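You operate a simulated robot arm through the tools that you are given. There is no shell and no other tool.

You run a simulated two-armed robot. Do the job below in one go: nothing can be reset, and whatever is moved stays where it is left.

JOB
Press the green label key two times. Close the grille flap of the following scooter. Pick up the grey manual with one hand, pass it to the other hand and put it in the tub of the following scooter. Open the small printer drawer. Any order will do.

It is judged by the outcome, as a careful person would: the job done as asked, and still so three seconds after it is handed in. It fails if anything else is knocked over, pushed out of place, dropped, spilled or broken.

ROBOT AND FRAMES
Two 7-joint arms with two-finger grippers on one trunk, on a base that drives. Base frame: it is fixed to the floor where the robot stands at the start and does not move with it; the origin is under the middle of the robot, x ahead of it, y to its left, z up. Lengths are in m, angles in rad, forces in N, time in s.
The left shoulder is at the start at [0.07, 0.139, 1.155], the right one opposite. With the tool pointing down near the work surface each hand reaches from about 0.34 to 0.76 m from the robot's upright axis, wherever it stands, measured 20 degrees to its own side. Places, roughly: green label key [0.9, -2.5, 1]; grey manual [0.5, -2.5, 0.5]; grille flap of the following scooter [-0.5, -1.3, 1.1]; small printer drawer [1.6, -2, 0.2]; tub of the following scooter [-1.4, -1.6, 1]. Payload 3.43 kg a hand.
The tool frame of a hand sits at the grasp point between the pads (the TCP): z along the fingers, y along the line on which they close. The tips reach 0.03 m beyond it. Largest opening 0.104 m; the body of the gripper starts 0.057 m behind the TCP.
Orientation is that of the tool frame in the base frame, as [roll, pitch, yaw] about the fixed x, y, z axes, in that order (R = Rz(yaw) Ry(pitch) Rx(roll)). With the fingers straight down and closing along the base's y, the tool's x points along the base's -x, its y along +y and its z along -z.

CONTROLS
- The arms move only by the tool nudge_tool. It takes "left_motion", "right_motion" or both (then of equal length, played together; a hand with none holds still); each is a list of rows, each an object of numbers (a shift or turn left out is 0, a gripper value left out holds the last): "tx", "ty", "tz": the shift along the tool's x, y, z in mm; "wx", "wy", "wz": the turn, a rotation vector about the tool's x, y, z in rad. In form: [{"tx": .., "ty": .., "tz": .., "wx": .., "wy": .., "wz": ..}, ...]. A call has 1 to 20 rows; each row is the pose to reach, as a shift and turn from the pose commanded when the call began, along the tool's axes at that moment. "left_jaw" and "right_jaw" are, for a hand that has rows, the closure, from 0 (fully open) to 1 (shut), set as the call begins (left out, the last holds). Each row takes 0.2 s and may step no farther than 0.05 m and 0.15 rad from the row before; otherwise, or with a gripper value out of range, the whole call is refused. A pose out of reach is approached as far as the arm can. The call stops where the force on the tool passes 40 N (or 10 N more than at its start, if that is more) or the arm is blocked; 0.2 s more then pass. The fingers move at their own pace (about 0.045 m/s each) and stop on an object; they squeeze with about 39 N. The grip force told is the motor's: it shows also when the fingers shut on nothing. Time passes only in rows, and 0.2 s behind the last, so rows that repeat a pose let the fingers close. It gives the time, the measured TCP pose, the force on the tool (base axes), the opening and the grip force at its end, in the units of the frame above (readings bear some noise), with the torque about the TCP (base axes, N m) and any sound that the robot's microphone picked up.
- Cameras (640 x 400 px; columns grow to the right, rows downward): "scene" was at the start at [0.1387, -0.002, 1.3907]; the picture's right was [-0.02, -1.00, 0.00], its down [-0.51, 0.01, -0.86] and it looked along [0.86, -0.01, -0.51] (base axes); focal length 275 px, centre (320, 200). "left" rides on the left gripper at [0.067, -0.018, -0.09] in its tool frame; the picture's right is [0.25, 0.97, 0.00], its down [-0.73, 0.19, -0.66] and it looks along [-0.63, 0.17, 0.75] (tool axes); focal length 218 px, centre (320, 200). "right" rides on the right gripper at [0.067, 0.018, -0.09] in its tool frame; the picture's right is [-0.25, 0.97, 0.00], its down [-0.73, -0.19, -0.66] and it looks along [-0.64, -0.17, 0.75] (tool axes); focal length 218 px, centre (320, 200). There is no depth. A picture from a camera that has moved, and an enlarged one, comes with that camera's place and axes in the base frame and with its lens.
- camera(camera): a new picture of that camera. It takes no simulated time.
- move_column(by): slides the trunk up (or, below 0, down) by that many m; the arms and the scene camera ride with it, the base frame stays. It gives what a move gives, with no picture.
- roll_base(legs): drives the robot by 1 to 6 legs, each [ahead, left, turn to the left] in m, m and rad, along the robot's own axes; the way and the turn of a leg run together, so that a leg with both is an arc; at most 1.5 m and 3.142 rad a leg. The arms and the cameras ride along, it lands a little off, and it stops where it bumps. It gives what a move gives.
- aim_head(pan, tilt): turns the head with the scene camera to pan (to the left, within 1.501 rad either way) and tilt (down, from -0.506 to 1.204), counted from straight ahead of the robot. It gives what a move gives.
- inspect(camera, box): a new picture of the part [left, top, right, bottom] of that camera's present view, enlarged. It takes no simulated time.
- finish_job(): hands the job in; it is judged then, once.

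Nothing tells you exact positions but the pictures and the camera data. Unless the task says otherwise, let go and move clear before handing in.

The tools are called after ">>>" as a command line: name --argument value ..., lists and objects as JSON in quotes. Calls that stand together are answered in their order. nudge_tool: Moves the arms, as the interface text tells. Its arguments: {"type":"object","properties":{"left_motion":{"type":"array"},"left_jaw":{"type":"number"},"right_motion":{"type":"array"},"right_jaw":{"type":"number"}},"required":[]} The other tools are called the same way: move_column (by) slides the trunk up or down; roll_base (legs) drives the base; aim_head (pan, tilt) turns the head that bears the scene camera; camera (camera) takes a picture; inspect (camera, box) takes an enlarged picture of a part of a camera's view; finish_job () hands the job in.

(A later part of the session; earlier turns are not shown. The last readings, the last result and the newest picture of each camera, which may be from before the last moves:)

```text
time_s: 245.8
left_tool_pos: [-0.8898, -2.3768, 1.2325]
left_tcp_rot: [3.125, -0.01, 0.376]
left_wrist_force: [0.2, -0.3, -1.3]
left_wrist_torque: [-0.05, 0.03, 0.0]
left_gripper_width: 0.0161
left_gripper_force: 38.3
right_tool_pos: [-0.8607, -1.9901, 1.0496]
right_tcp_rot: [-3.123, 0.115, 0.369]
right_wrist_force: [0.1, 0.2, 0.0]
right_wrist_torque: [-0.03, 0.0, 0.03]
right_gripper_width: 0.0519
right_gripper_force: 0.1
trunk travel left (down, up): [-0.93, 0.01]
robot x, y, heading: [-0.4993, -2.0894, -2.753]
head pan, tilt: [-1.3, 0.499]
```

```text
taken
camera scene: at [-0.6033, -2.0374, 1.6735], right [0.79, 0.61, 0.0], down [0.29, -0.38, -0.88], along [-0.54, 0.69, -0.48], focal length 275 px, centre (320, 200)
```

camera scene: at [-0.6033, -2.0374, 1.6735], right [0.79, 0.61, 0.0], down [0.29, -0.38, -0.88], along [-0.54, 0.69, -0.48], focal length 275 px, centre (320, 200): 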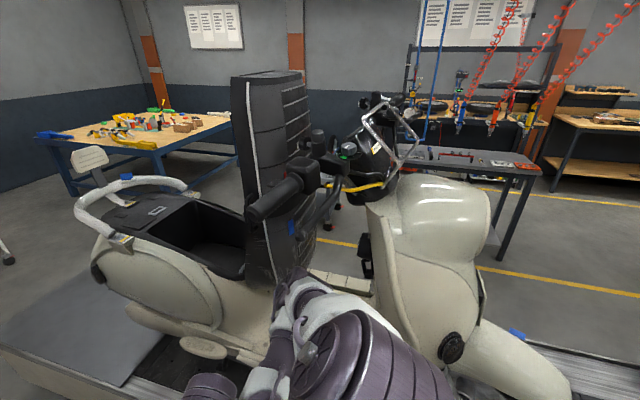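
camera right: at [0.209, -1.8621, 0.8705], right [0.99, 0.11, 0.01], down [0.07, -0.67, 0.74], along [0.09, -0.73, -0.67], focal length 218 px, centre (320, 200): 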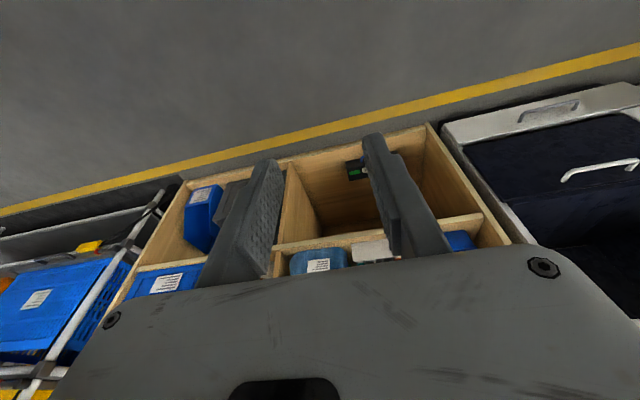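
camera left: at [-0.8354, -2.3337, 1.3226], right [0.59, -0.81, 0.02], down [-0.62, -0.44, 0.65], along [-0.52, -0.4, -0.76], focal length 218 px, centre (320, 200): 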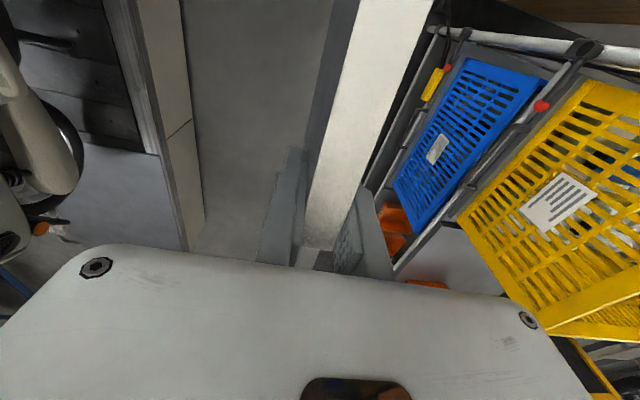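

The tub centre is about (-1.43, -1.64) with its rim near z 1.1, and the far handlebar grip reaches toward the aisle at (-0.93, -1.79, 1.43). I'll drive past the scooter to open space first, then tuck the right arm to the side.

>>> roll_base --legs '[[1.45, 0, -0.014]]'

>>> aim_head --pan -1.4 --tilt 0.5

>>> camera --camera "scene"

```text
time_s: 253.1
left_tool_pos: [-2.2763, -2.9159, 1.233]
left_tcp_rot: [3.123, -0.013, 0.352]
left_wrist_force: [0.7, 0.0, -1.2]
left_wrist_torque: [-0.04, 0.06, 0.01]
left_gripper_width: 0.0161
left_gripper_force: 39.2
right_tool_pos: [-2.24, -2.5309, 1.0506]
right_tcp_rot: [-3.127, 0.117, 0.346]
right_wrist_force: [0.4, 0.7, -0.3]
right_wrist_torque: [-0.01, -0.01, 0.01]
right_gripper_width: 0.0518
right_gripper_force: 0.1
trunk travel left (down, up): [-0.93, 0.01]
robot x, y, heading: [-1.878, -2.6372, -2.778]
head pan, tilt: [-1.3, 0.499]
```

```text
time_s: 253.8
left_tool_pos: [-2.2771, -2.9154, 1.2331]
left_tcp_rot: [3.122, -0.01, 0.351]
left_wrist_force: [0.0, 0.1, -1.2]
left_wrist_torque: [-0.02, 0.04, -0.01]
left_gripper_width: 0.0163
left_gripper_force: 39.0
right_tool_pos: [-2.2402, -2.5301, 1.0508]
right_tcp_rot: [-3.122, 0.117, 0.347]
right_wrist_force: [-0.1, -0.6, 0.9]
right_wrist_torque: [-0.02, -0.01, -0.03]
right_gripper_width: 0.0518
right_gripper_force: 0.0
trunk travel left (down, up): [-0.93, 0.01]
robot x, y, heading: [-1.8786, -2.6379, -2.78]
head pan, tilt: [-1.4, 0.499]
```

```text
taken
camera scene: at [-1.9749, -2.5784, 1.6735], right [0.86, 0.51, 0.0], down [0.25, -0.41, -0.88], along [-0.45, 0.75, -0.48], focal length 275 px, centre (320, 200)
```

scene: 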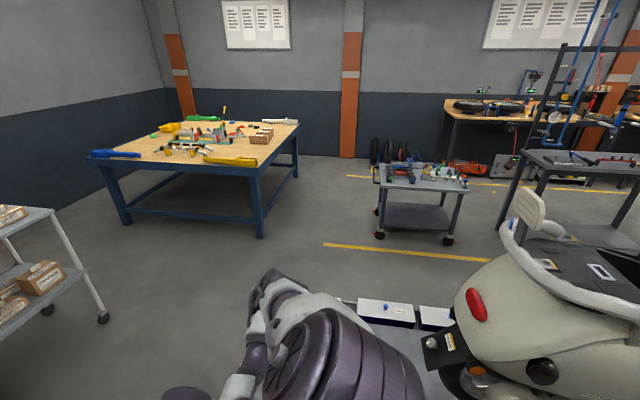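

The robot is behind the scooter's tail with free space to the right. I'll tuck the right hand out to the side and raise the left hand with the manual a little.

>>> nudge_tool --right_motion '[{"tx": 31, "ty": -32, "tz": -4}, {"tx": 62, "ty": -64, "tz": -7}, {"tx": 93, "ty": -97, "tz": -11}, {"tx": 124, "ty": -129, "tz": -15}, {"tx": 155, "ty": -161, "tz": -18}, {"tx": 186, "ty": -193, "tz": -22}, {"tx": 186, "ty": -193, "tz": -22}]' --left_motion '[{"tz": -14}, {"tz": -28}, {"tz": -42}, {"tz": -56}, {"tz": -70}, {"tz": -80}, {"tz": -80}]'

>>> camera --camera "scene"

>>> camera --camera "left"

```text
time_s: 255.4
left_tool_pos: [-2.2789, -2.915, 1.3128]
left_tcp_rot: [3.123, -0.012, 0.352]
left_wrist_force: [-0.2, -0.5, -1.1]
left_wrist_torque: [0.0, 0.07, -0.04]
left_gripper_width: 0.0162
left_gripper_force: 38.8
right_tool_pos: [-2.1253, -2.3012, 1.0329]
right_tcp_rot: [-3.118, 0.114, 0.348]
right_wrist_force: [0.5, 0.3, 0.0]
right_wrist_torque: [0.01, -0.01, 0.02]
right_gripper_width: 0.0519
right_gripper_force: 0.0
right hand out of reach, approached as far as the arm can: row 1, 2, 3, 4, 5, 6, 7
trunk travel left (down, up): [-0.93, 0.01]
robot x, y, heading: [-1.8748, -2.6372, -2.775]
head pan, tilt: [-1.4, 0.499]
```

```text
taken
camera scene: at [-1.9766, -2.5784, 1.6734], right [0.86, 0.51, 0.0], down [0.25, -0.41, -0.88], along [-0.45, 0.75, -0.48], focal length 275 px, centre (320, 200)
```

scene: 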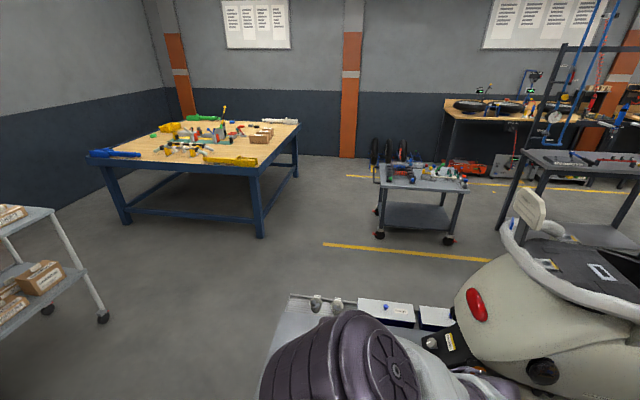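

```text
taken
camera left: at [-2.2244, -2.8741, 1.4021], right [0.57, -0.82, 0.02], down [-0.63, -0.42, 0.65], along [-0.53, -0.38, -0.76], focal length 218 px, centre (320, 200)
```

left: 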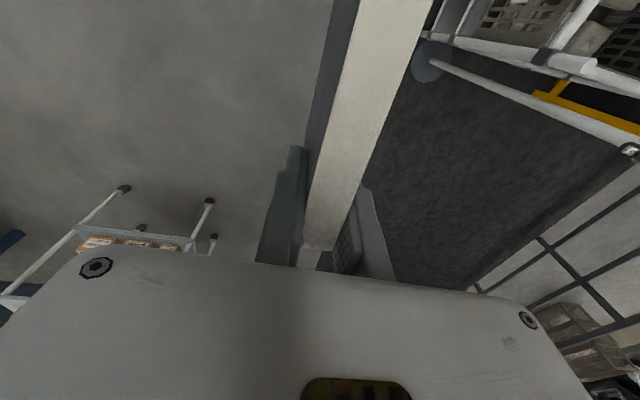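

The right arm is tucked at my side. I'll turn to face the line here behind the scooter, then slide sideways toward the tub while staying clear of the tail and grab rail.

>>> roll_base --legs '[[0, 0, -1.562], [-0.08, 0, 0]]'

>>> aim_head --pan -0.6 --tilt 0.6

>>> camera --camera "scene"

```text
time_s: 260.1
left_tool_pos: [-2.1558, -2.3243, 1.3077]
left_tcp_rot: [3.124, -0.018, -1.148]
left_wrist_force: [-0.8, 1.1, -2.6]
left_wrist_torque: [-0.02, -0.02, 0.0]
left_gripper_width: 0.0162
left_gripper_force: 39.0
right_tool_pos: [-1.5313, -2.4352, 1.0325]
right_tcp_rot: [-3.118, 0.107, -1.152]
right_wrist_force: [-0.1, 1.8, 0.1]
right_wrist_torque: [-0.05, -0.01, 0.0]
right_gripper_width: 0.0517
right_gripper_force: 0.0
trunk travel left (down, up): [-0.93, 0.01]
robot x, y, heading: [-1.8445, -2.7076, 2.007]
head pan, tilt: [-1.4, 0.499]
```

```text
time_s: 261.3
left_tool_pos: [-2.1519, -2.3311, 1.3111]
left_tcp_rot: [3.124, -0.013, -1.148]
left_wrist_force: [-0.1, 1.1, -1.8]
left_wrist_torque: [0.06, -0.02, -0.01]
left_gripper_width: 0.0163
left_gripper_force: 38.7
right_tool_pos: [-1.5279, -2.4396, 1.0328]
right_tcp_rot: [-3.116, 0.113, -1.152]
right_wrist_force: [-0.5, 0.1, 0.0]
right_wrist_torque: [0.01, -0.02, 0.03]
right_gripper_width: 0.052
right_gripper_force: 0.0
trunk travel left (down, up): [-0.93, 0.01]
robot x, y, heading: [-1.8457, -2.707, 2.009]
head pan, tilt: [-0.6, 0.6]
```

```text
taken
camera scene: at [-1.8554, -2.5756, 1.6643], right [0.99, -0.16, 0.0], down [-0.09, -0.56, -0.82], along [0.13, 0.81, -0.57], focal length 275 px, centre (320, 200)
```

scene: 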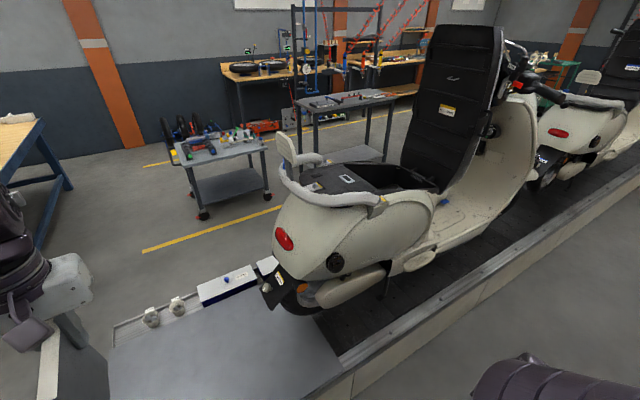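

Clear view of the scooter from behind. I'll straighten my heading and slide right until the tub is ahead.

>>> roll_base --legs '[[0, 0, -0.06], [0, -0.8, 0]]'

>>> aim_head --pan 0.0 --tilt 0.8

>>> camera --camera "scene"

>>> camera --camera "left"

>>> camera --camera "right"

```text
time_s: 266.0
left_tool_pos: [-1.3686, -2.0153, 1.312]
left_tcp_rot: [3.124, -0.01, -1.218]
left_wrist_force: [-0.4, 0.0, -2.3]
left_wrist_torque: [0.07, 0.0, -0.01]
left_gripper_width: 0.0163
left_gripper_force: 39.2
right_tool_pos: [-0.7525, -2.1686, 1.0329]
right_tcp_rot: [-3.115, 0.114, -1.222]
right_wrist_force: [-0.1, -0.3, 0.3]
right_wrist_torque: [-0.03, -0.04, -0.03]
right_gripper_width: 0.0521
right_gripper_force: 0.0
trunk travel left (down, up): [-0.93, 0.01]
robot x, y, heading: [-1.0901, -2.4131, 1.944]
head pan, tilt: [-0.6, 0.6]
```

```text
time_s: 267.0
left_tool_pos: [-1.3668, -2.0148, 1.3134]
left_tcp_rot: [3.122, -0.011, -1.219]
left_wrist_force: [-0.1, -0.4, -1.0]
left_wrist_torque: [0.01, 0.0, 0.02]
left_gripper_width: 0.016
left_gripper_force: 38.7
right_tool_pos: [-0.751, -2.1669, 1.0333]
right_tcp_rot: [-3.118, 0.116, -1.223]
right_wrist_force: [0.4, -0.3, -0.6]
right_wrist_torque: [-0.02, 0.01, 0.04]
right_gripper_width: 0.0523
right_gripper_force: 0.0
trunk travel left (down, up): [-0.93, 0.01]
robot x, y, heading: [-1.0901, -2.4155, 1.934]
head pan, tilt: [0.0, 0.799]
```

```text
taken
camera scene: at [-1.1366, -2.2909, 1.6476], right [0.93, 0.36, 0.0], down [0.26, -0.67, -0.7], along [-0.25, 0.65, -0.72], focal length 275 px, centre (320, 200)
```

scene: 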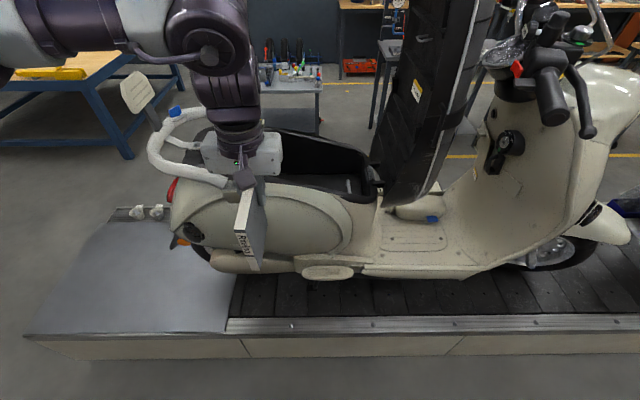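

```text
taken
camera left: at [-1.3256, -2.069, 1.4019], right [-0.82, -0.57, 0.02], down [-0.42, 0.63, 0.65], along [-0.39, 0.53, -0.76], focal length 218 px, centre (320, 200)
```

left: 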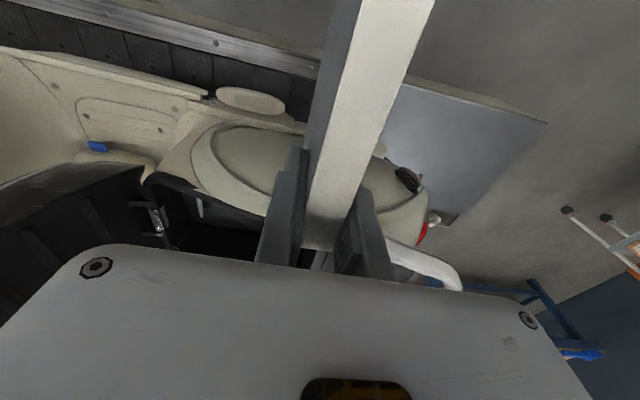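

```text
taken
camera right: at [-0.7445, -2.2471, 1.113], right [-1.0, -0.09, 0.01], down [-0.06, 0.67, 0.74], along [-0.07, 0.74, -0.67], focal length 218 px, centre (320, 200)
```

right: 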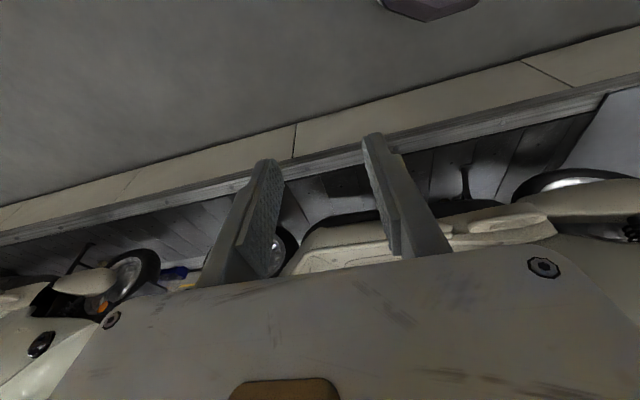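

The tub is right ahead, centred near (-1.40, -1.61), with the rim sloping from about 1.03 at the front to 1.13 at the rear. I'll line the manual up with the tub's middle and pull the right hand back so it clears the handlebar grip.

>>> nudge_tool --left_motion '[{"ty": -30, "tz": -5}, {"ty": -60, "tz": -10}, {"ty": -90, "tz": -15}, {"ty": -120, "tz": -20}, {"ty": -120, "tz": -20}]' --right_motion '[{"tx": 25, "tz": -3}, {"tx": 50, "tz": -6}, {"tx": 75, "tz": -9}, {"tx": 99, "tz": -11}, {"tx": 99, "tz": -11}]'

>>> camera --camera "scene"

```text
time_s: 268.2
left_tool_pos: [-1.2512, -1.9607, 1.3328]
left_tcp_rot: [3.123, -0.012, -1.22]
left_wrist_force: [-0.2, -0.5, -1.5]
left_wrist_torque: [0.03, -0.04, -0.03]
left_gripper_width: 0.0161
left_gripper_force: 39.2
left hand out of reach, approached as far as the arm can: row 2, 3, 4, 5
right_tool_pos: [-0.7409, -2.2574, 1.0213]
right_tcp_rot: [-3.112, 0.111, -1.224]
right_wrist_force: [-0.1, -0.8, -0.5]
right_wrist_torque: [0.01, -0.05, 0.01]
right_gripper_width: 0.0519
right_gripper_force: 0.1
right hand out of reach, approached as far as the arm can: row 2, 3, 4, 5
trunk travel left (down, up): [-0.93, 0.01]
robot x, y, heading: [-1.0846, -2.4113, 1.937]
head pan, tilt: [0.0, 0.799]
```

```text
taken
camera scene: at [-1.1351, -2.2906, 1.6476], right [0.93, 0.36, 0.0], down [0.26, -0.67, -0.7], along [-0.25, 0.65, -0.72], focal length 275 px, centre (320, 200)
```

scene: 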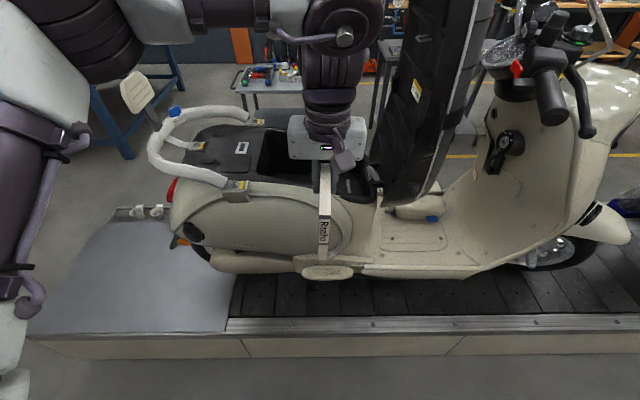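

The manual hangs in line with the tub. I'll ease the base forward so it comes over the near rim, above it.

>>> roll_base --legs '[[0.27, 0, 0]]'

>>> camera --camera "scene"

>>> camera --camera "left"

```text
time_s: 270.2
left_tool_pos: [-1.3506, -1.7143, 1.3306]
left_tcp_rot: [3.121, -0.015, -1.219]
left_wrist_force: [-0.1, 0.2, -1.9]
left_wrist_torque: [-0.01, 0.01, 0.0]
left_gripper_width: 0.0162
left_gripper_force: 39.0
right_tool_pos: [-0.8389, -2.0085, 1.022]
right_tcp_rot: [-3.112, 0.109, -1.223]
right_wrist_force: [-0.9, -0.1, -0.9]
right_wrist_torque: [0.01, 0.02, -0.01]
right_gripper_width: 0.0521
right_gripper_force: 0.0
trunk travel left (down, up): [-0.93, 0.01]
robot x, y, heading: [-1.1818, -2.1708, 1.939]
head pan, tilt: [0.0, 0.799]
stopped in leg 1: the robot was blocked; the commanded pose is now the measured one
```

```text
taken
camera scene: at [-1.2334, -2.0416, 1.647], right [0.93, 0.36, 0.0], down [0.26, -0.67, -0.69], along [-0.25, 0.65, -0.72], focal length 275 px, centre (320, 200)
```

scene: 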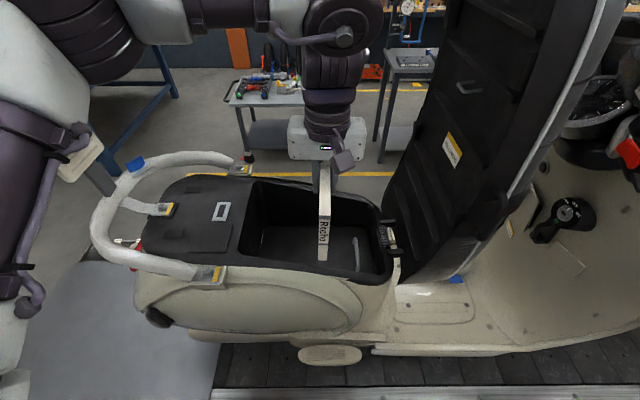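

```text
taken
camera left: at [-1.3099, -1.7676, 1.4206], right [-0.82, -0.57, 0.02], down [-0.42, 0.63, 0.65], along [-0.38, 0.52, -0.76], focal length 218 px, centre (320, 200)
```

left: 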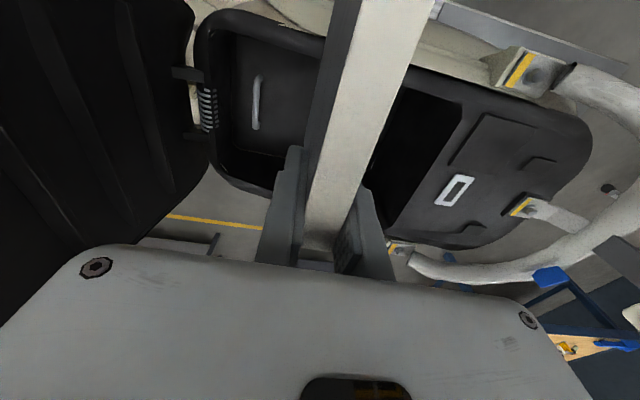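

The base is against the line's edge, and from here the manual only needs to go about 12 cm further in. The tub opening spans roughly 0.34 by 0.25 m. I'll move the manual over its middle.

>>> nudge_tool --left_motion '[{"tx": -30, "ty": 5}, {"tx": -61, "ty": 9}, {"tx": -91, "ty": 14}, {"tx": -122, "ty": 18}, {"tx": -122, "ty": 18}]'

>>> camera --camera "scene"

>>> camera --camera "left"

```text
time_s: 271.4
left_tool_pos: [-1.4078, -1.6105, 1.3323]
left_tcp_rot: [3.123, -0.012, -1.217]
left_wrist_force: [-0.8, -0.2, -2.3]
left_wrist_torque: [0.02, 0.02, 0.02]
left_gripper_width: 0.0163
left_gripper_force: 38.6
right_tool_pos: [-0.8365, -2.012, 1.0216]
right_tcp_rot: [-3.112, 0.111, -1.22]
right_wrist_force: [0.5, -0.5, 1.0]
right_wrist_torque: [0.02, -0.01, -0.03]
right_gripper_width: 0.0519
right_gripper_force: 0.0
trunk travel left (down, up): [-0.93, 0.01]
robot x, y, heading: [-1.1826, -2.1682, 1.938]
head pan, tilt: [0.0, 0.799]
```

```text
taken
camera scene: at [-1.2308, -2.0473, 1.6476], right [0.93, 0.36, 0.0], down [0.26, -0.67, -0.7], along [-0.25, 0.65, -0.72], focal length 275 px, centre (320, 200)
```

scene: 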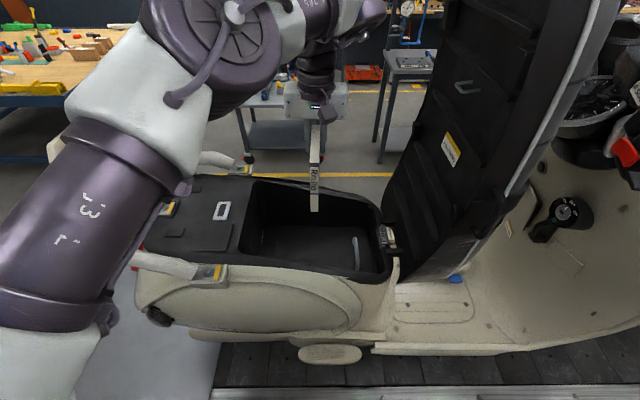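

```text
taken
camera left: at [-1.3672, -1.6652, 1.4219], right [-0.82, -0.57, 0.02], down [-0.42, 0.63, 0.65], along [-0.39, 0.53, -0.76], focal length 218 px, centre (320, 200)
```

left: 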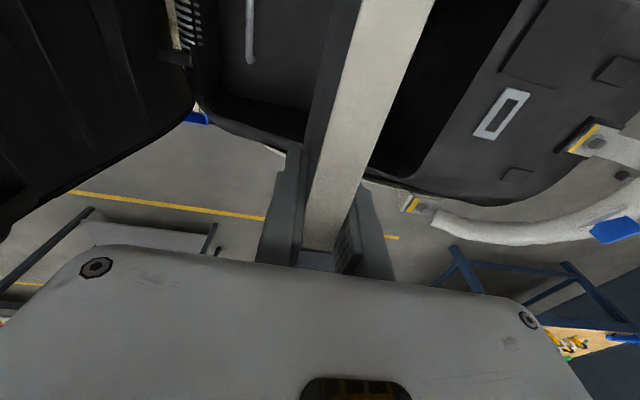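

The manual is over the middle of the tub and the arm is well above the rear deck. I'll lower it into the tub, stopping partway to check.

>>> nudge_tool --left_motion '[{"tz": 35}, {"tz": 70}, {"tz": 105}, {"tz": 140}, {"tz": 175}, {"tz": 175}]'

>>> camera --camera "scene"

>>> camera --camera "left"

```text
time_s: 272.8
left_tool_pos: [-1.4127, -1.6124, 1.1557]
left_tcp_rot: [3.121, -0.012, -1.217]
left_wrist_force: [-0.6, 0.0, -0.8]
left_wrist_torque: [0.07, 0.0, -0.01]
left_gripper_width: 0.0163
left_gripper_force: 38.6
right_tool_pos: [-0.8366, -2.0129, 1.0222]
right_tcp_rot: [-3.112, 0.114, -1.22]
right_wrist_force: [-0.3, 0.4, 0.0]
right_wrist_torque: [-0.04, -0.02, 0.02]
right_gripper_width: 0.052
right_gripper_force: 0.0
trunk travel left (down, up): [-0.93, 0.01]
robot x, y, heading: [-1.1814, -2.1663, 1.948]
head pan, tilt: [0.0, 0.799]
```

```text
taken
camera scene: at [-1.231, -2.0477, 1.6476], right [0.93, 0.36, 0.0], down [0.26, -0.67, -0.7], along [-0.25, 0.65, -0.72], focal length 275 px, centre (320, 200)
```

scene: 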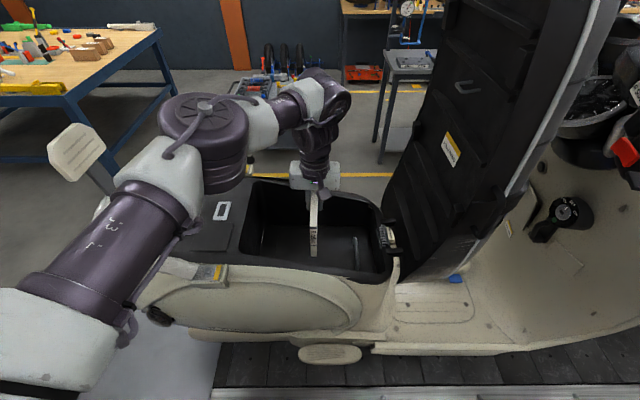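

```text
taken
camera left: at [-1.3717, -1.6675, 1.2456], right [-0.82, -0.57, 0.02], down [-0.42, 0.63, 0.65], along [-0.39, 0.53, -0.76], focal length 218 px, centre (320, 200)
```

left: 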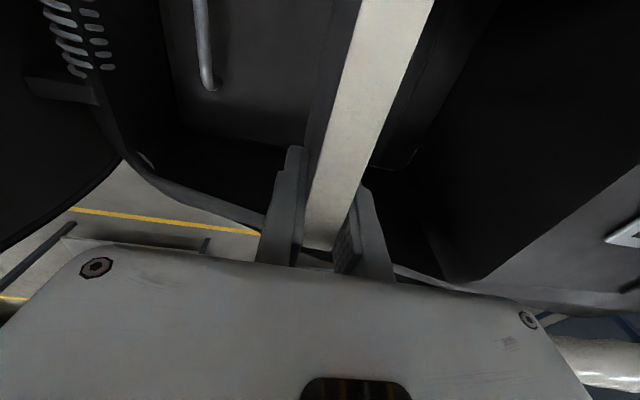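

The arm is still clear. I'll look closely at the gap below the elbow and the depth left under the manual.

>>> inspect --camera "scene" --box '[130, 90, 410, 310]'

>>> inspect --camera "scene" --box '[230, 160, 410, 300]'

```text
1.82 times, centred on (270, 200) of scene
camera zoom: at [-1.231, -2.0477, 1.6476], right [0.93, 0.36, 0.0], down [0.26, -0.67, -0.7], along [-0.25, 0.65, -0.72], focal length 500 px, centre (411, 200)
```

zoom: 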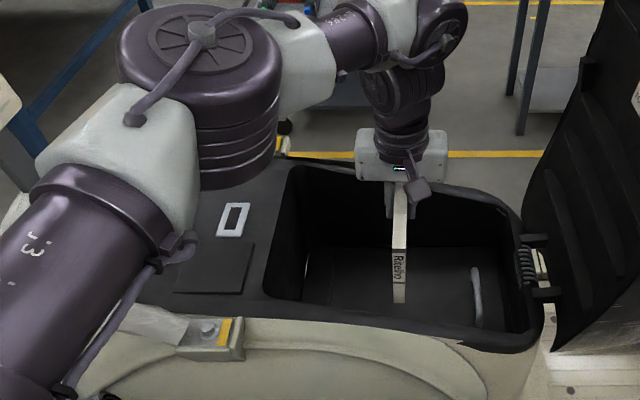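

```text
2.86 times, centred on (320, 230) of scene
camera zoom: at [-1.231, -2.0477, 1.6476], right [0.93, 0.36, 0.0], down [0.26, -0.67, -0.7], along [-0.25, 0.65, -0.72], focal length 786 px, centre (320, 114)
```

zoom: 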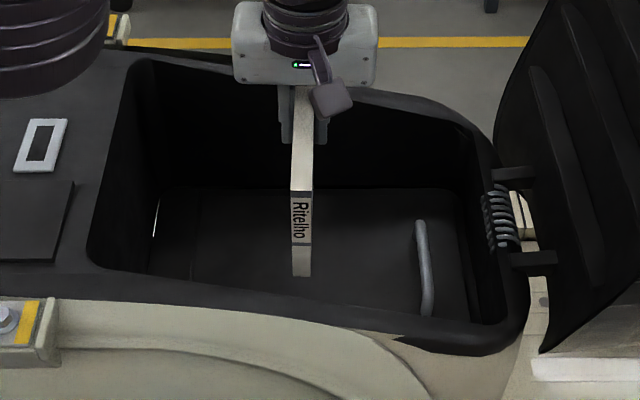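

The tub floor is near z 0.94 and the manual's lower edge is at 1.03, so it needs about 9 cm more; the elbow still has room above the rear deck. I'll lower it gently to the floor.

>>> nudge_tool --left_motion '[{"tz": 25}, {"tz": 50}, {"tz": 70}, {"tz": 78}, {"tz": 84}, {"tz": 90}]'

>>> inspect --camera "scene" --box '[130, 90, 410, 310]'

```text
time_s: 274.2
left_tool_pos: [-1.411, -1.6147, 1.0666]
left_tcp_rot: [3.123, -0.011, -1.217]
left_wrist_force: [-2.0, 6.0, 25.1]
left_wrist_torque: [-1.35, -0.66, 0.04]
left_gripper_width: 0.0164
left_gripper_force: 38.5
right_tool_pos: [-0.8359, -2.0117, 1.023]
right_tcp_rot: [-3.112, 0.113, -1.219]
right_wrist_force: [0.4, 0.8, 0.7]
right_wrist_torque: [-0.02, -0.02, 0.0]
right_gripper_width: 0.0521
right_gripper_force: 0.1
trunk travel left (down, up): [-0.93, 0.01]
robot x, y, heading: [-1.1825, -2.169, 1.941]
head pan, tilt: [0.0, 0.799]
```

```text
1.82 times, centred on (270, 200) of scene
camera zoom: at [-1.2303, -2.048, 1.6477], right [0.93, 0.36, 0.0], down [0.26, -0.67, -0.7], along [-0.25, 0.65, -0.72], focal length 500 px, centre (411, 200)
```

zoom: 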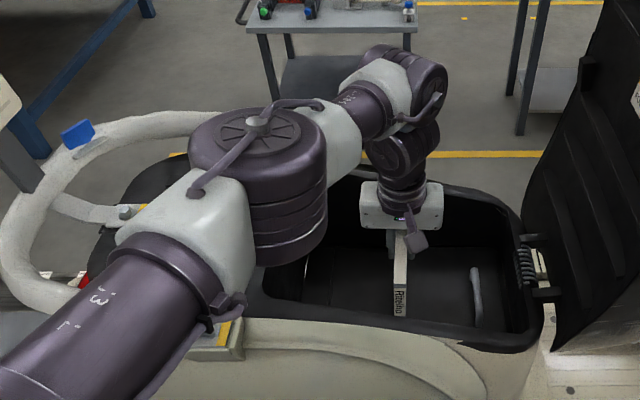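

The manual has touched the tub floor. I'll ease off a couple of millimetres and open the fingers.

>>> nudge_tool --left_motion '[{"tz": -2}, {"tz": -3}, {"tz": -3}]'

>>> nudge_tool --left_motion '[{}, {}, {}, {}]' --left_jaw 0.55

>>> camera --camera "left"

>>> inspect --camera "scene" --box '[230, 160, 410, 300]'

```text
time_s: 275.0
left_tool_pos: [-1.4125, -1.6148, 1.0683]
left_tcp_rot: [3.121, -0.014, -1.218]
left_wrist_force: [-0.1, -0.7, -0.6]
left_wrist_torque: [0.05, 0.03, 0.0]
left_gripper_width: 0.016
left_gripper_force: 39.2
right_tool_pos: [-0.8366, -2.0116, 1.023]
right_tcp_rot: [-3.111, 0.112, -1.221]
right_wrist_force: [-0.2, -0.6, -0.3]
right_wrist_torque: [0.02, -0.01, 0.02]
right_gripper_width: 0.052
right_gripper_force: 0.1
trunk travel left (down, up): [-0.93, 0.01]
robot x, y, heading: [-1.1778, -2.1671, 1.941]
head pan, tilt: [0.0, 0.799]
```

```text
time_s: 276.0
left_tool_pos: [-1.413, -1.6143, 1.069]
left_tcp_rot: [3.122, -0.014, -1.215]
left_wrist_force: [0.0, 0.3, 0.1]
left_wrist_torque: [-0.04, -0.02, 0.01]
left_gripper_width: 0.047
left_gripper_force: 0.1
right_tool_pos: [-0.8371, -2.0116, 1.0235]
right_tcp_rot: [-3.113, 0.111, -1.22]
right_wrist_force: [-0.6, -0.5, 1.5]
right_wrist_torque: [-0.03, 0.03, -0.02]
right_gripper_width: 0.052
right_gripper_force: 0.0
trunk travel left (down, up): [-0.93, 0.01]
robot x, y, heading: [-1.1805, -2.1698, 1.939]
head pan, tilt: [0.0, 0.799]
```

```text
taken
camera left: at [-1.3721, -1.6687, 1.1585], right [-0.82, -0.57, 0.02], down [-0.42, 0.63, 0.65], along [-0.39, 0.53, -0.76], focal length 218 px, centre (320, 200)
```

left: 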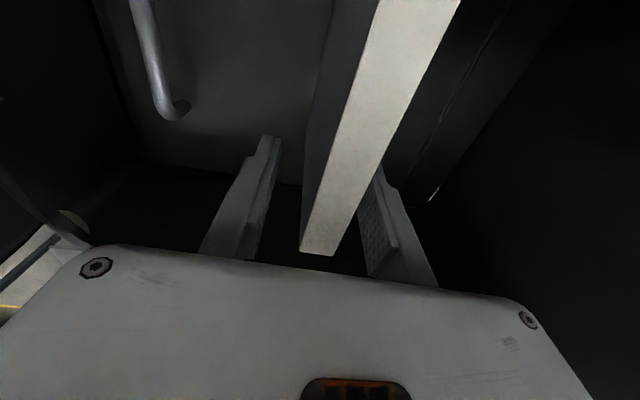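

```text
2.86 times, centred on (320, 230) of scene
camera zoom: at [-1.2313, -2.0474, 1.6476], right [0.93, 0.36, 0.0], down [0.26, -0.67, -0.7], along [-0.25, 0.65, -0.72], focal length 786 px, centre (320, 114)
```

zoom: 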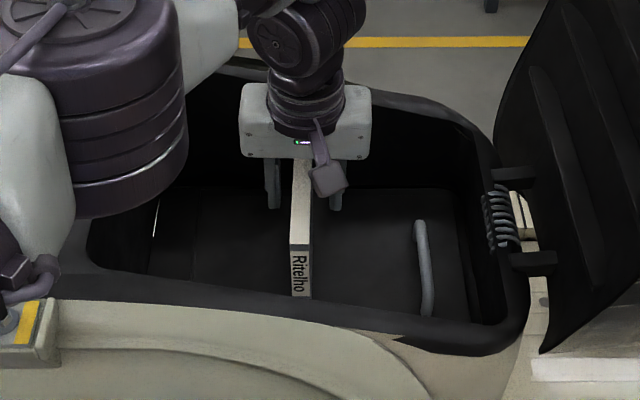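

The manual stands in the tub, released. I'll lift the hand straight up and out, then look.

>>> nudge_tool --left_motion '[{"tz": -20}, {"tz": -45}, {"tz": -80}, {"tz": -120}, {"tz": -160}, {"tz": -200}, {"tz": -240}, {"tz": -260}]'

>>> camera --camera "scene"

>>> camera --camera "left"

```text
time_s: 277.8
left_tool_pos: [-1.4066, -1.6082, 1.3305]
left_tcp_rot: [3.122, -0.012, -1.216]
left_wrist_force: [0.3, 1.6, -0.2]
left_wrist_torque: [0.0, -0.01, 0.0]
left_gripper_width: 0.047
left_gripper_force: 0.0
right_tool_pos: [-0.8363, -2.0118, 1.0222]
right_tcp_rot: [-3.113, 0.115, -1.219]
right_wrist_force: [-0.4, -0.6, -0.2]
right_wrist_torque: [0.02, 0.02, 0.02]
right_gripper_width: 0.0519
right_gripper_force: 0.1
trunk travel left (down, up): [-0.93, 0.01]
robot x, y, heading: [-1.1831, -2.1715, 1.944]
head pan, tilt: [0.0, 0.799]
```

```text
taken
camera scene: at [-1.23, -2.0475, 1.6476], right [0.93, 0.36, 0.0], down [0.26, -0.67, -0.7], along [-0.25, 0.65, -0.72], focal length 275 px, centre (320, 200)
```

scene: 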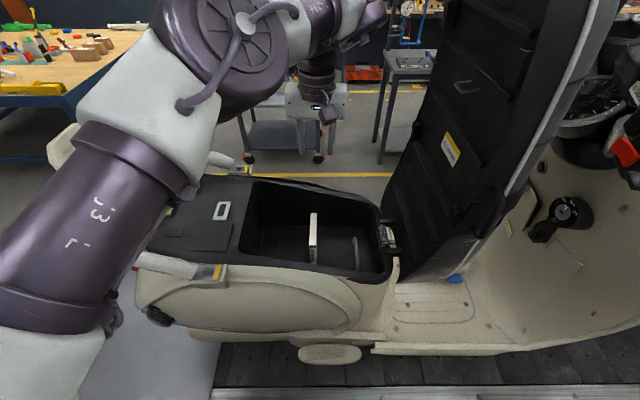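

```text
taken
camera left: at [-1.3662, -1.6631, 1.4199], right [-0.82, -0.57, 0.02], down [-0.42, 0.63, 0.65], along [-0.39, 0.53, -0.76], focal length 218 px, centre (320, 200)
```

left: 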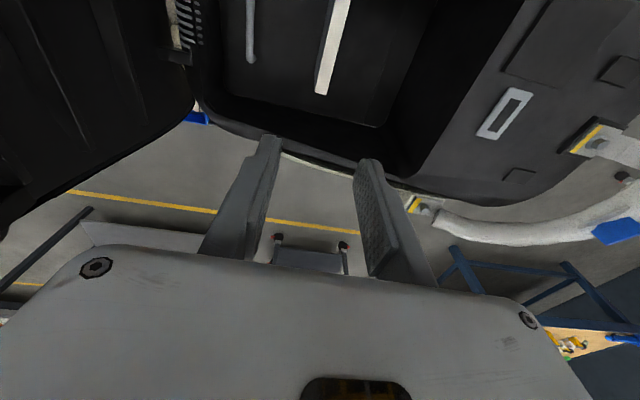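

The manual rests inside the tub with nothing else disturbed. I'll withdraw the left hand, back off from the line, and go check the flap from this side.

>>> nudge_tool --left_motion '[{"tx": 35}, {"tx": 70}, {"tx": 105}, {"tx": 140}]'

>>> roll_base --legs '[[-0.28, 0, 0]]'

>>> aim_head --pan -1.2 --tilt 0.5

>>> camera --camera "scene"

```text
time_s: 278.8
left_tool_pos: [-1.3704, -1.7323, 1.3443]
left_tcp_rot: [3.124, -0.011, -1.218]
left_wrist_force: [0.3, -0.7, 0.2]
left_wrist_torque: [0.03, 0.0, 0.01]
left_gripper_width: 0.0469
left_gripper_force: 0.1
left hand out of reach, approached as far as the arm can: row 4
right_tool_pos: [-0.8371, -2.013, 1.0243]
right_tcp_rot: [-3.111, 0.113, -1.219]
right_wrist_force: [-0.6, -0.4, 0.1]
right_wrist_torque: [0.01, -0.01, -0.04]
right_gripper_width: 0.0521
right_gripper_force: 0.0
trunk travel left (down, up): [-0.93, 0.01]
robot x, y, heading: [-1.1831, -2.166, 1.945]
head pan, tilt: [0.0, 0.799]
```

```text
time_s: 280.8
left_tool_pos: [-1.2679, -1.9864, 1.3425]
left_tcp_rot: [3.123, -0.013, -1.225]
left_wrist_force: [-0.1, -0.1, -0.4]
left_wrist_torque: [-0.02, -0.01, -0.01]
left_gripper_width: 0.0467
left_gripper_force: 0.1
right_tool_pos: [-0.7359, -2.2726, 1.0226]
right_tcp_rot: [-3.112, 0.109, -1.23]
right_wrist_force: [-0.5, -0.1, -0.1]
right_wrist_torque: [-0.01, 0.02, 0.0]
right_gripper_width: 0.052
right_gripper_force: 0.1
trunk travel left (down, up): [-0.93, 0.01]
robot x, y, heading: [-1.0833, -2.4311, 1.932]
head pan, tilt: [0.0, 0.799]
```

```text
time_s: 282.1
left_tool_pos: [-1.2674, -1.9907, 1.3427]
left_tcp_rot: [3.122, -0.013, -1.225]
left_wrist_force: [-0.7, 1.1, 0.0]
left_wrist_torque: [0.01, 0.04, -0.02]
left_gripper_width: 0.047
left_gripper_force: 0.0
right_tool_pos: [-0.7363, -2.2754, 1.0227]
right_tcp_rot: [-3.111, 0.112, -1.23]
right_wrist_force: [-0.5, -0.3, 0.3]
right_wrist_torque: [0.0, -0.04, -0.04]
right_gripper_width: 0.0519
right_gripper_force: 0.0
trunk travel left (down, up): [-0.93, 0.01]
robot x, y, heading: [-1.0809, -2.4326, 1.929]
head pan, tilt: [-1.201, 0.499]
```

```text
taken
camera scene: at [-1.0342, -2.3224, 1.6735], right [0.67, -0.74, 0.0], down [-0.36, -0.32, -0.88], along [0.65, 0.59, -0.48], focal length 275 px, centre (320, 200)
```

scene: 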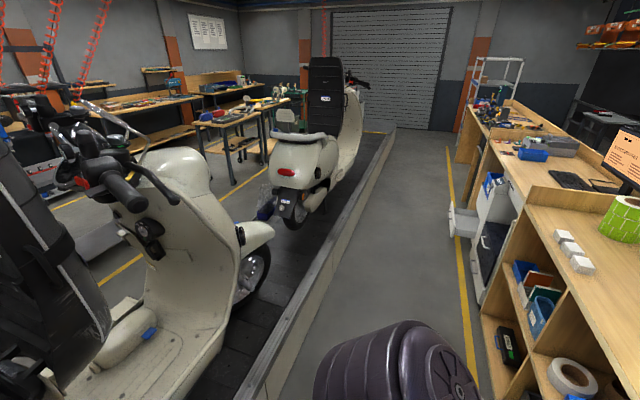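

The drawer is still open and the shelf is tidy. I'll back off a little, turn to face up the aisle clear of the handlebar grip, and drive forward for a look at the flap.

>>> roll_base --legs '[[-0.12, 0, 0], [0, 0, -1.55], [1.25, 0, 0]]'

>>> aim_head --pan 1.5 --tilt 0.5

>>> camera --camera "scene"

```text
time_s: 289.2
left_tool_pos: [-0.3324, -2.2337, 1.3451]
left_tcp_rot: [3.12, -0.008, -2.77]
left_wrist_force: [-0.2, 0.4, 0.5]
left_wrist_torque: [0.07, -0.05, 0.0]
left_gripper_width: 0.0468
left_gripper_force: 0.1
right_tool_pos: [-0.607, -2.7743, 1.022]
right_tcp_rot: [-3.113, 0.109, -2.804]
right_wrist_force: [0.1, -1.2, -0.1]
right_wrist_torque: [0.03, 0.02, 0.04]
right_gripper_width: 0.0521
right_gripper_force: 0.0
trunk travel left (down, up): [-0.93, 0.01]
robot x, y, heading: [-0.7597, -2.4278, 0.392]
head pan, tilt: [-1.201, 0.499]
stopped in leg 3: the force on the tool passed its limit at 104 N (the readings are from after the stop); the commanded pose is now the measured one
```

```text
time_s: 291.6
left_tool_pos: [-0.3291, -2.2262, 1.3423]
left_tcp_rot: [3.124, -0.012, -2.771]
left_wrist_force: [-0.2, 0.3, 0.0]
left_wrist_torque: [-0.01, -0.04, -0.01]
left_gripper_width: 0.0466
left_gripper_force: 0.0
right_tool_pos: [-0.6054, -2.7689, 1.0238]
right_tcp_rot: [-3.109, 0.107, -2.804]
right_wrist_force: [-5.1, 4.3, 2.2]
right_wrist_torque: [-0.34, -0.36, -0.08]
right_gripper_width: 0.052
right_gripper_force: 0.1
trunk travel left (down, up): [-0.93, 0.01]
robot x, y, heading: [-0.7668, -2.4238, 0.385]
head pan, tilt: [1.499, 0.499]
```

```text
taken
camera scene: at [-0.748, -2.3178, 1.6734], right [0.95, 0.31, 0.0], down [0.15, -0.46, -0.88], along [-0.27, 0.83, -0.48], focal length 275 px, centre (320, 200)
```

scene: 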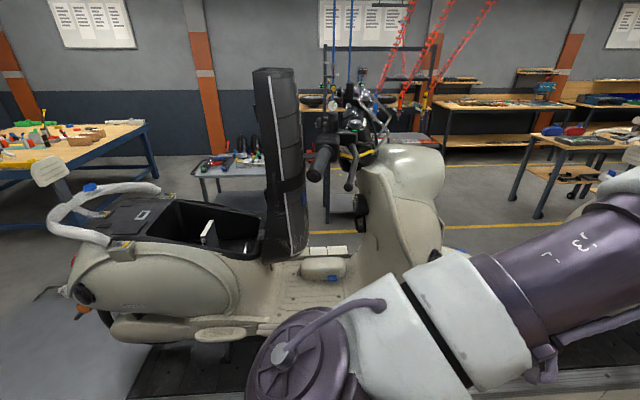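

My tucked right hand bumped something on the rack side when I drove forward; I had not allowed for it. I'll stop here and look at what it touched before moving.

>>> camera --camera "right"

>>> aim_head --pan -1.4 --tilt 0.8

>>> camera --camera "scene"

```text
taken
camera right: at [-0.6852, -2.7752, 1.1042], right [-0.08, 1.0, 0.0], down [0.67, 0.06, 0.74], along [0.73, 0.06, -0.68], focal length 218 px, centre (320, 200)
```

right: 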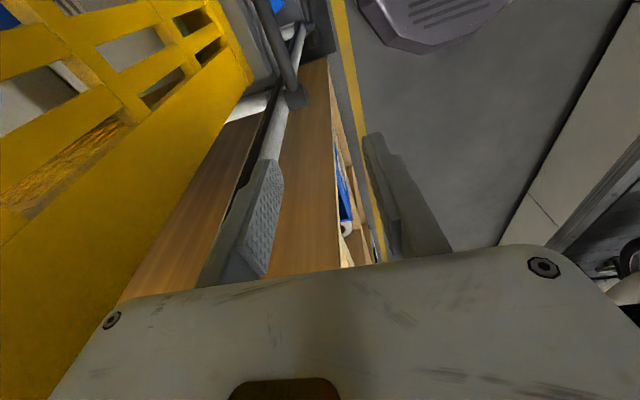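

```text
time_s: 294.2
left_tool_pos: [-0.3293, -2.2275, 1.3425]
left_tcp_rot: [3.125, -0.012, -2.77]
left_wrist_force: [-0.1, 0.8, -0.4]
left_wrist_torque: [-0.01, -0.01, -0.02]
left_gripper_width: 0.047
left_gripper_force: 0.1
right_tool_pos: [-0.6056, -2.7692, 1.0243]
right_tcp_rot: [-3.109, 0.107, -2.803]
right_wrist_force: [-5.5, 3.9, -0.8]
right_wrist_torque: [-0.29, -0.33, -0.06]
right_gripper_width: 0.0521
right_gripper_force: 0.1
trunk travel left (down, up): [-0.93, 0.01]
robot x, y, heading: [-0.7615, -2.4261, 0.391]
head pan, tilt: [-1.4, 0.799]
```

```text
taken
camera scene: at [-0.6769, -2.4728, 1.6477], right [-0.85, -0.53, 0.0], down [-0.38, 0.61, -0.7], along [0.37, -0.59, -0.72], focal length 275 px, centre (320, 200)
```

scene: 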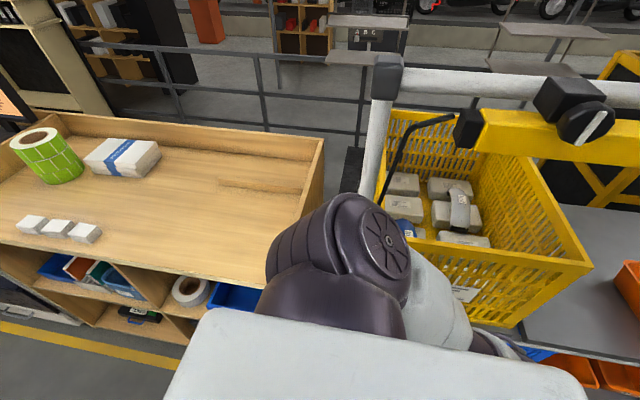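

The right fingertips seem to be resting against the end panel of the wooden shelf unit; the rack, crate and shelf items look to be in place. I'll back straight off and bring the right hand in front of me.

>>> roll_base --legs '[[-0.12, 0, 0]]'

>>> camera --camera "right"

>>> camera --camera "scene"

```text
time_s: 295.4
left_tool_pos: [-0.4304, -2.2727, 1.3391]
left_tcp_rot: [3.123, -0.017, -2.773]
left_wrist_force: [1.0, 0.5, 0.7]
left_wrist_torque: [-0.03, 0.05, -0.02]
left_gripper_width: 0.0466
left_gripper_force: 0.1
right_tool_pos: [-0.7098, -2.8111, 1.0226]
right_tcp_rot: [-3.109, 0.104, -2.804]
right_wrist_force: [0.1, 0.2, -0.9]
right_wrist_torque: [0.01, 0.02, -0.02]
right_gripper_width: 0.0523
right_gripper_force: 0.1
trunk travel left (down, up): [-0.93, 0.01]
robot x, y, heading: [-0.8709, -2.4651, 0.384]
head pan, tilt: [-1.4, 0.799]
```

```text
taken
camera right: at [-0.7887, -2.8185, 1.1039], right [-0.08, 1.0, 0.0], down [0.68, 0.06, 0.73], along [0.73, 0.06, -0.68], focal length 218 px, centre (320, 200)
```

right: 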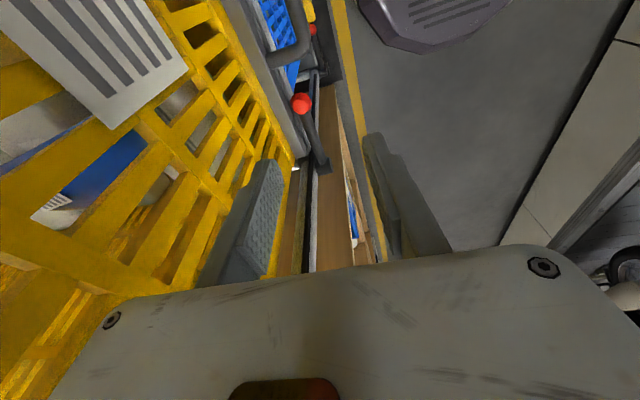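

```text
taken
camera scene: at [-0.7776, -2.5158, 1.6473], right [-0.85, -0.53, 0.0], down [-0.38, 0.61, -0.7], along [0.37, -0.59, -0.72], focal length 275 px, centre (320, 200)
```

scene: 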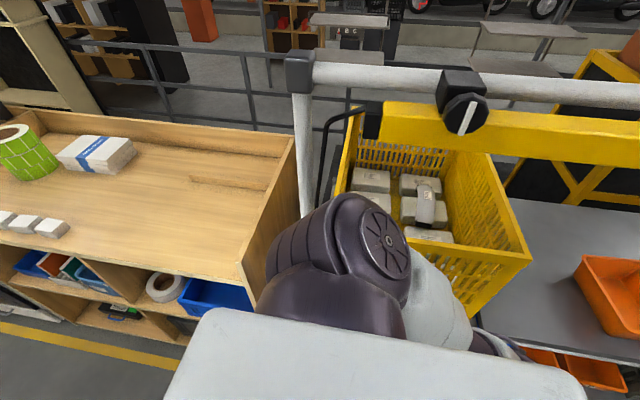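

The hand is clear now, lying close alongside the yellow crate. I'll bring it in front of me, then check carefully whether the crate or the rack was shifted.

>>> nudge_tool --right_motion '[{"tx": 2, "ty": 40}, {"tx": 4, "ty": 80}, {"tx": -30, "ty": 115}, {"tx": -75, "ty": 135}, {"tx": -120, "ty": 150}, {"tx": -165, "ty": 165}, {"tx": -210, "ty": 180}, {"tx": -255, "ty": 195}, {"tx": -300, "ty": 208}, {"tx": -319, "ty": 215}]'

>>> camera --camera "scene"

>>> camera --camera "right"

```text
time_s: 295.8
left_tool_pos: [-0.4344, -2.2647, 1.3413]
left_tcp_rot: [3.132, -0.014, -2.776]
left_wrist_force: [0.0, 2.4, -0.1]
left_wrist_torque: [-0.07, 0.0, 0.0]
left_gripper_width: 0.0467
left_gripper_force: 0.2
right_tool_pos: [-0.702, -2.8268, 1.036]
right_tcp_rot: [-3.014, 0.079, -2.713]
right_wrist_force: [-0.3, 0.7, -0.5]
right_wrist_torque: [-0.09, 0.01, -0.03]
right_gripper_width: 0.0521
right_gripper_force: 0.0
right hand out of reach, approached as far as the arm can: row 1, 2
trunk travel left (down, up): [-0.93, 0.01]
robot x, y, heading: [-0.8706, -2.4677, 0.382]
head pan, tilt: [-1.4, 0.799]
stopped in row 2 (right hand): the force on the tool passed its limit at 128 N (the readings are from after the stop); the commanded pose is now the measured one
```

```text
taken
camera scene: at [-0.7832, -2.5078, 1.6478], right [-0.85, -0.53, 0.0], down [-0.38, 0.6, -0.7], along [0.37, -0.6, -0.71], focal length 275 px, centre (320, 200)
```

scene: 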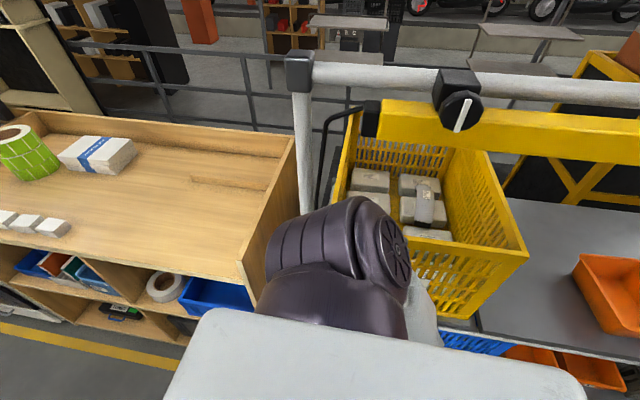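

```text
taken
camera right: at [-0.7822, -2.8336, 1.1161], right [-0.16, 0.98, -0.1], down [0.66, 0.18, 0.73], along [0.74, 0.05, -0.67], focal length 218 px, centre (320, 200)
```

right: 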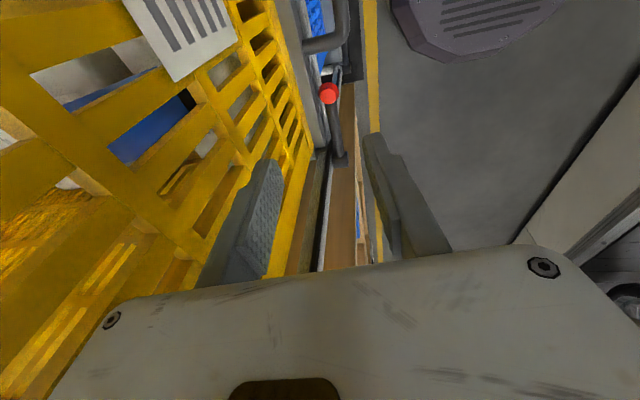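

That inward move was out of the arm's reach and pressed the hand toward the crate again. Better to shift the whole base left, away from the rack, before moving that arm.

>>> roll_base --legs '[[0, 0.17, 0]]'

>>> camera --camera "scene"

>>> camera --camera "right"

```text
time_s: 296.5
left_tool_pos: [-0.4343, -2.2705, 1.3433]
left_tcp_rot: [3.125, -0.012, -2.776]
left_wrist_force: [-0.3, -0.4, 0.2]
left_wrist_torque: [-0.01, -0.03, 0.0]
left_gripper_width: 0.047
left_gripper_force: 0.2
right_tool_pos: [-0.7023, -2.8295, 1.0352]
right_tcp_rot: [-3.022, 0.088, -2.722]
right_wrist_force: [-4.4, 6.3, 2.2]
right_wrist_torque: [-0.48, -0.28, -0.32]
right_gripper_width: 0.052
right_gripper_force: 0.0
trunk travel left (down, up): [-0.93, 0.01]
robot x, y, heading: [-0.8675, -2.4666, 0.382]
head pan, tilt: [-1.4, 0.799]
stopped in leg 1: the force on the tool passed its limit at 63 N (the readings are from after the stop); the commanded pose is now the measured one
```

```text
taken
camera scene: at [-0.7843, -2.5142, 1.6476], right [-0.85, -0.53, 0.0], down [-0.38, 0.61, -0.7], along [0.37, -0.59, -0.72], focal length 275 px, centre (320, 200)
```

scene: 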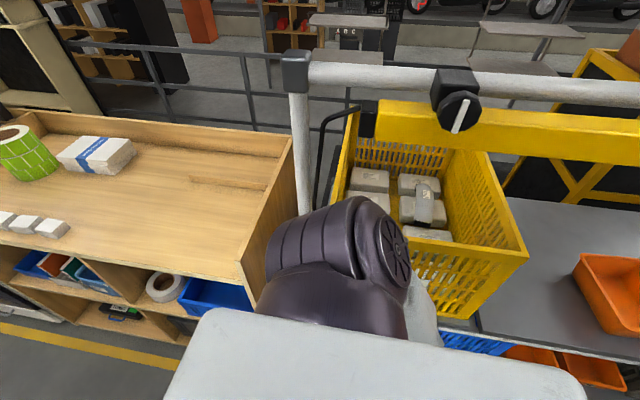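

```text
taken
camera right: at [-0.7833, -2.8361, 1.1149], right [-0.15, 0.98, -0.09], down [0.65, 0.17, 0.74], along [0.74, 0.05, -0.67], focal length 218 px, centre (320, 200)
```

right: 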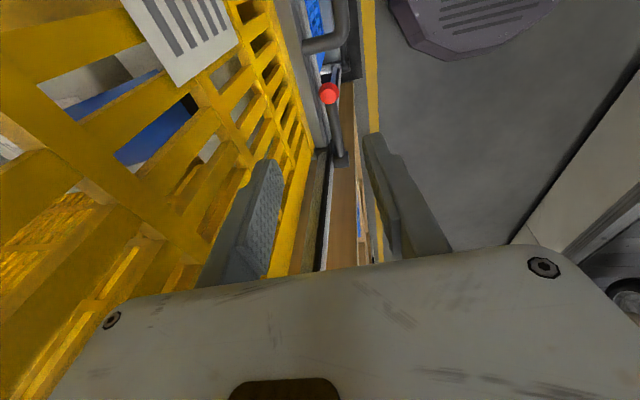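

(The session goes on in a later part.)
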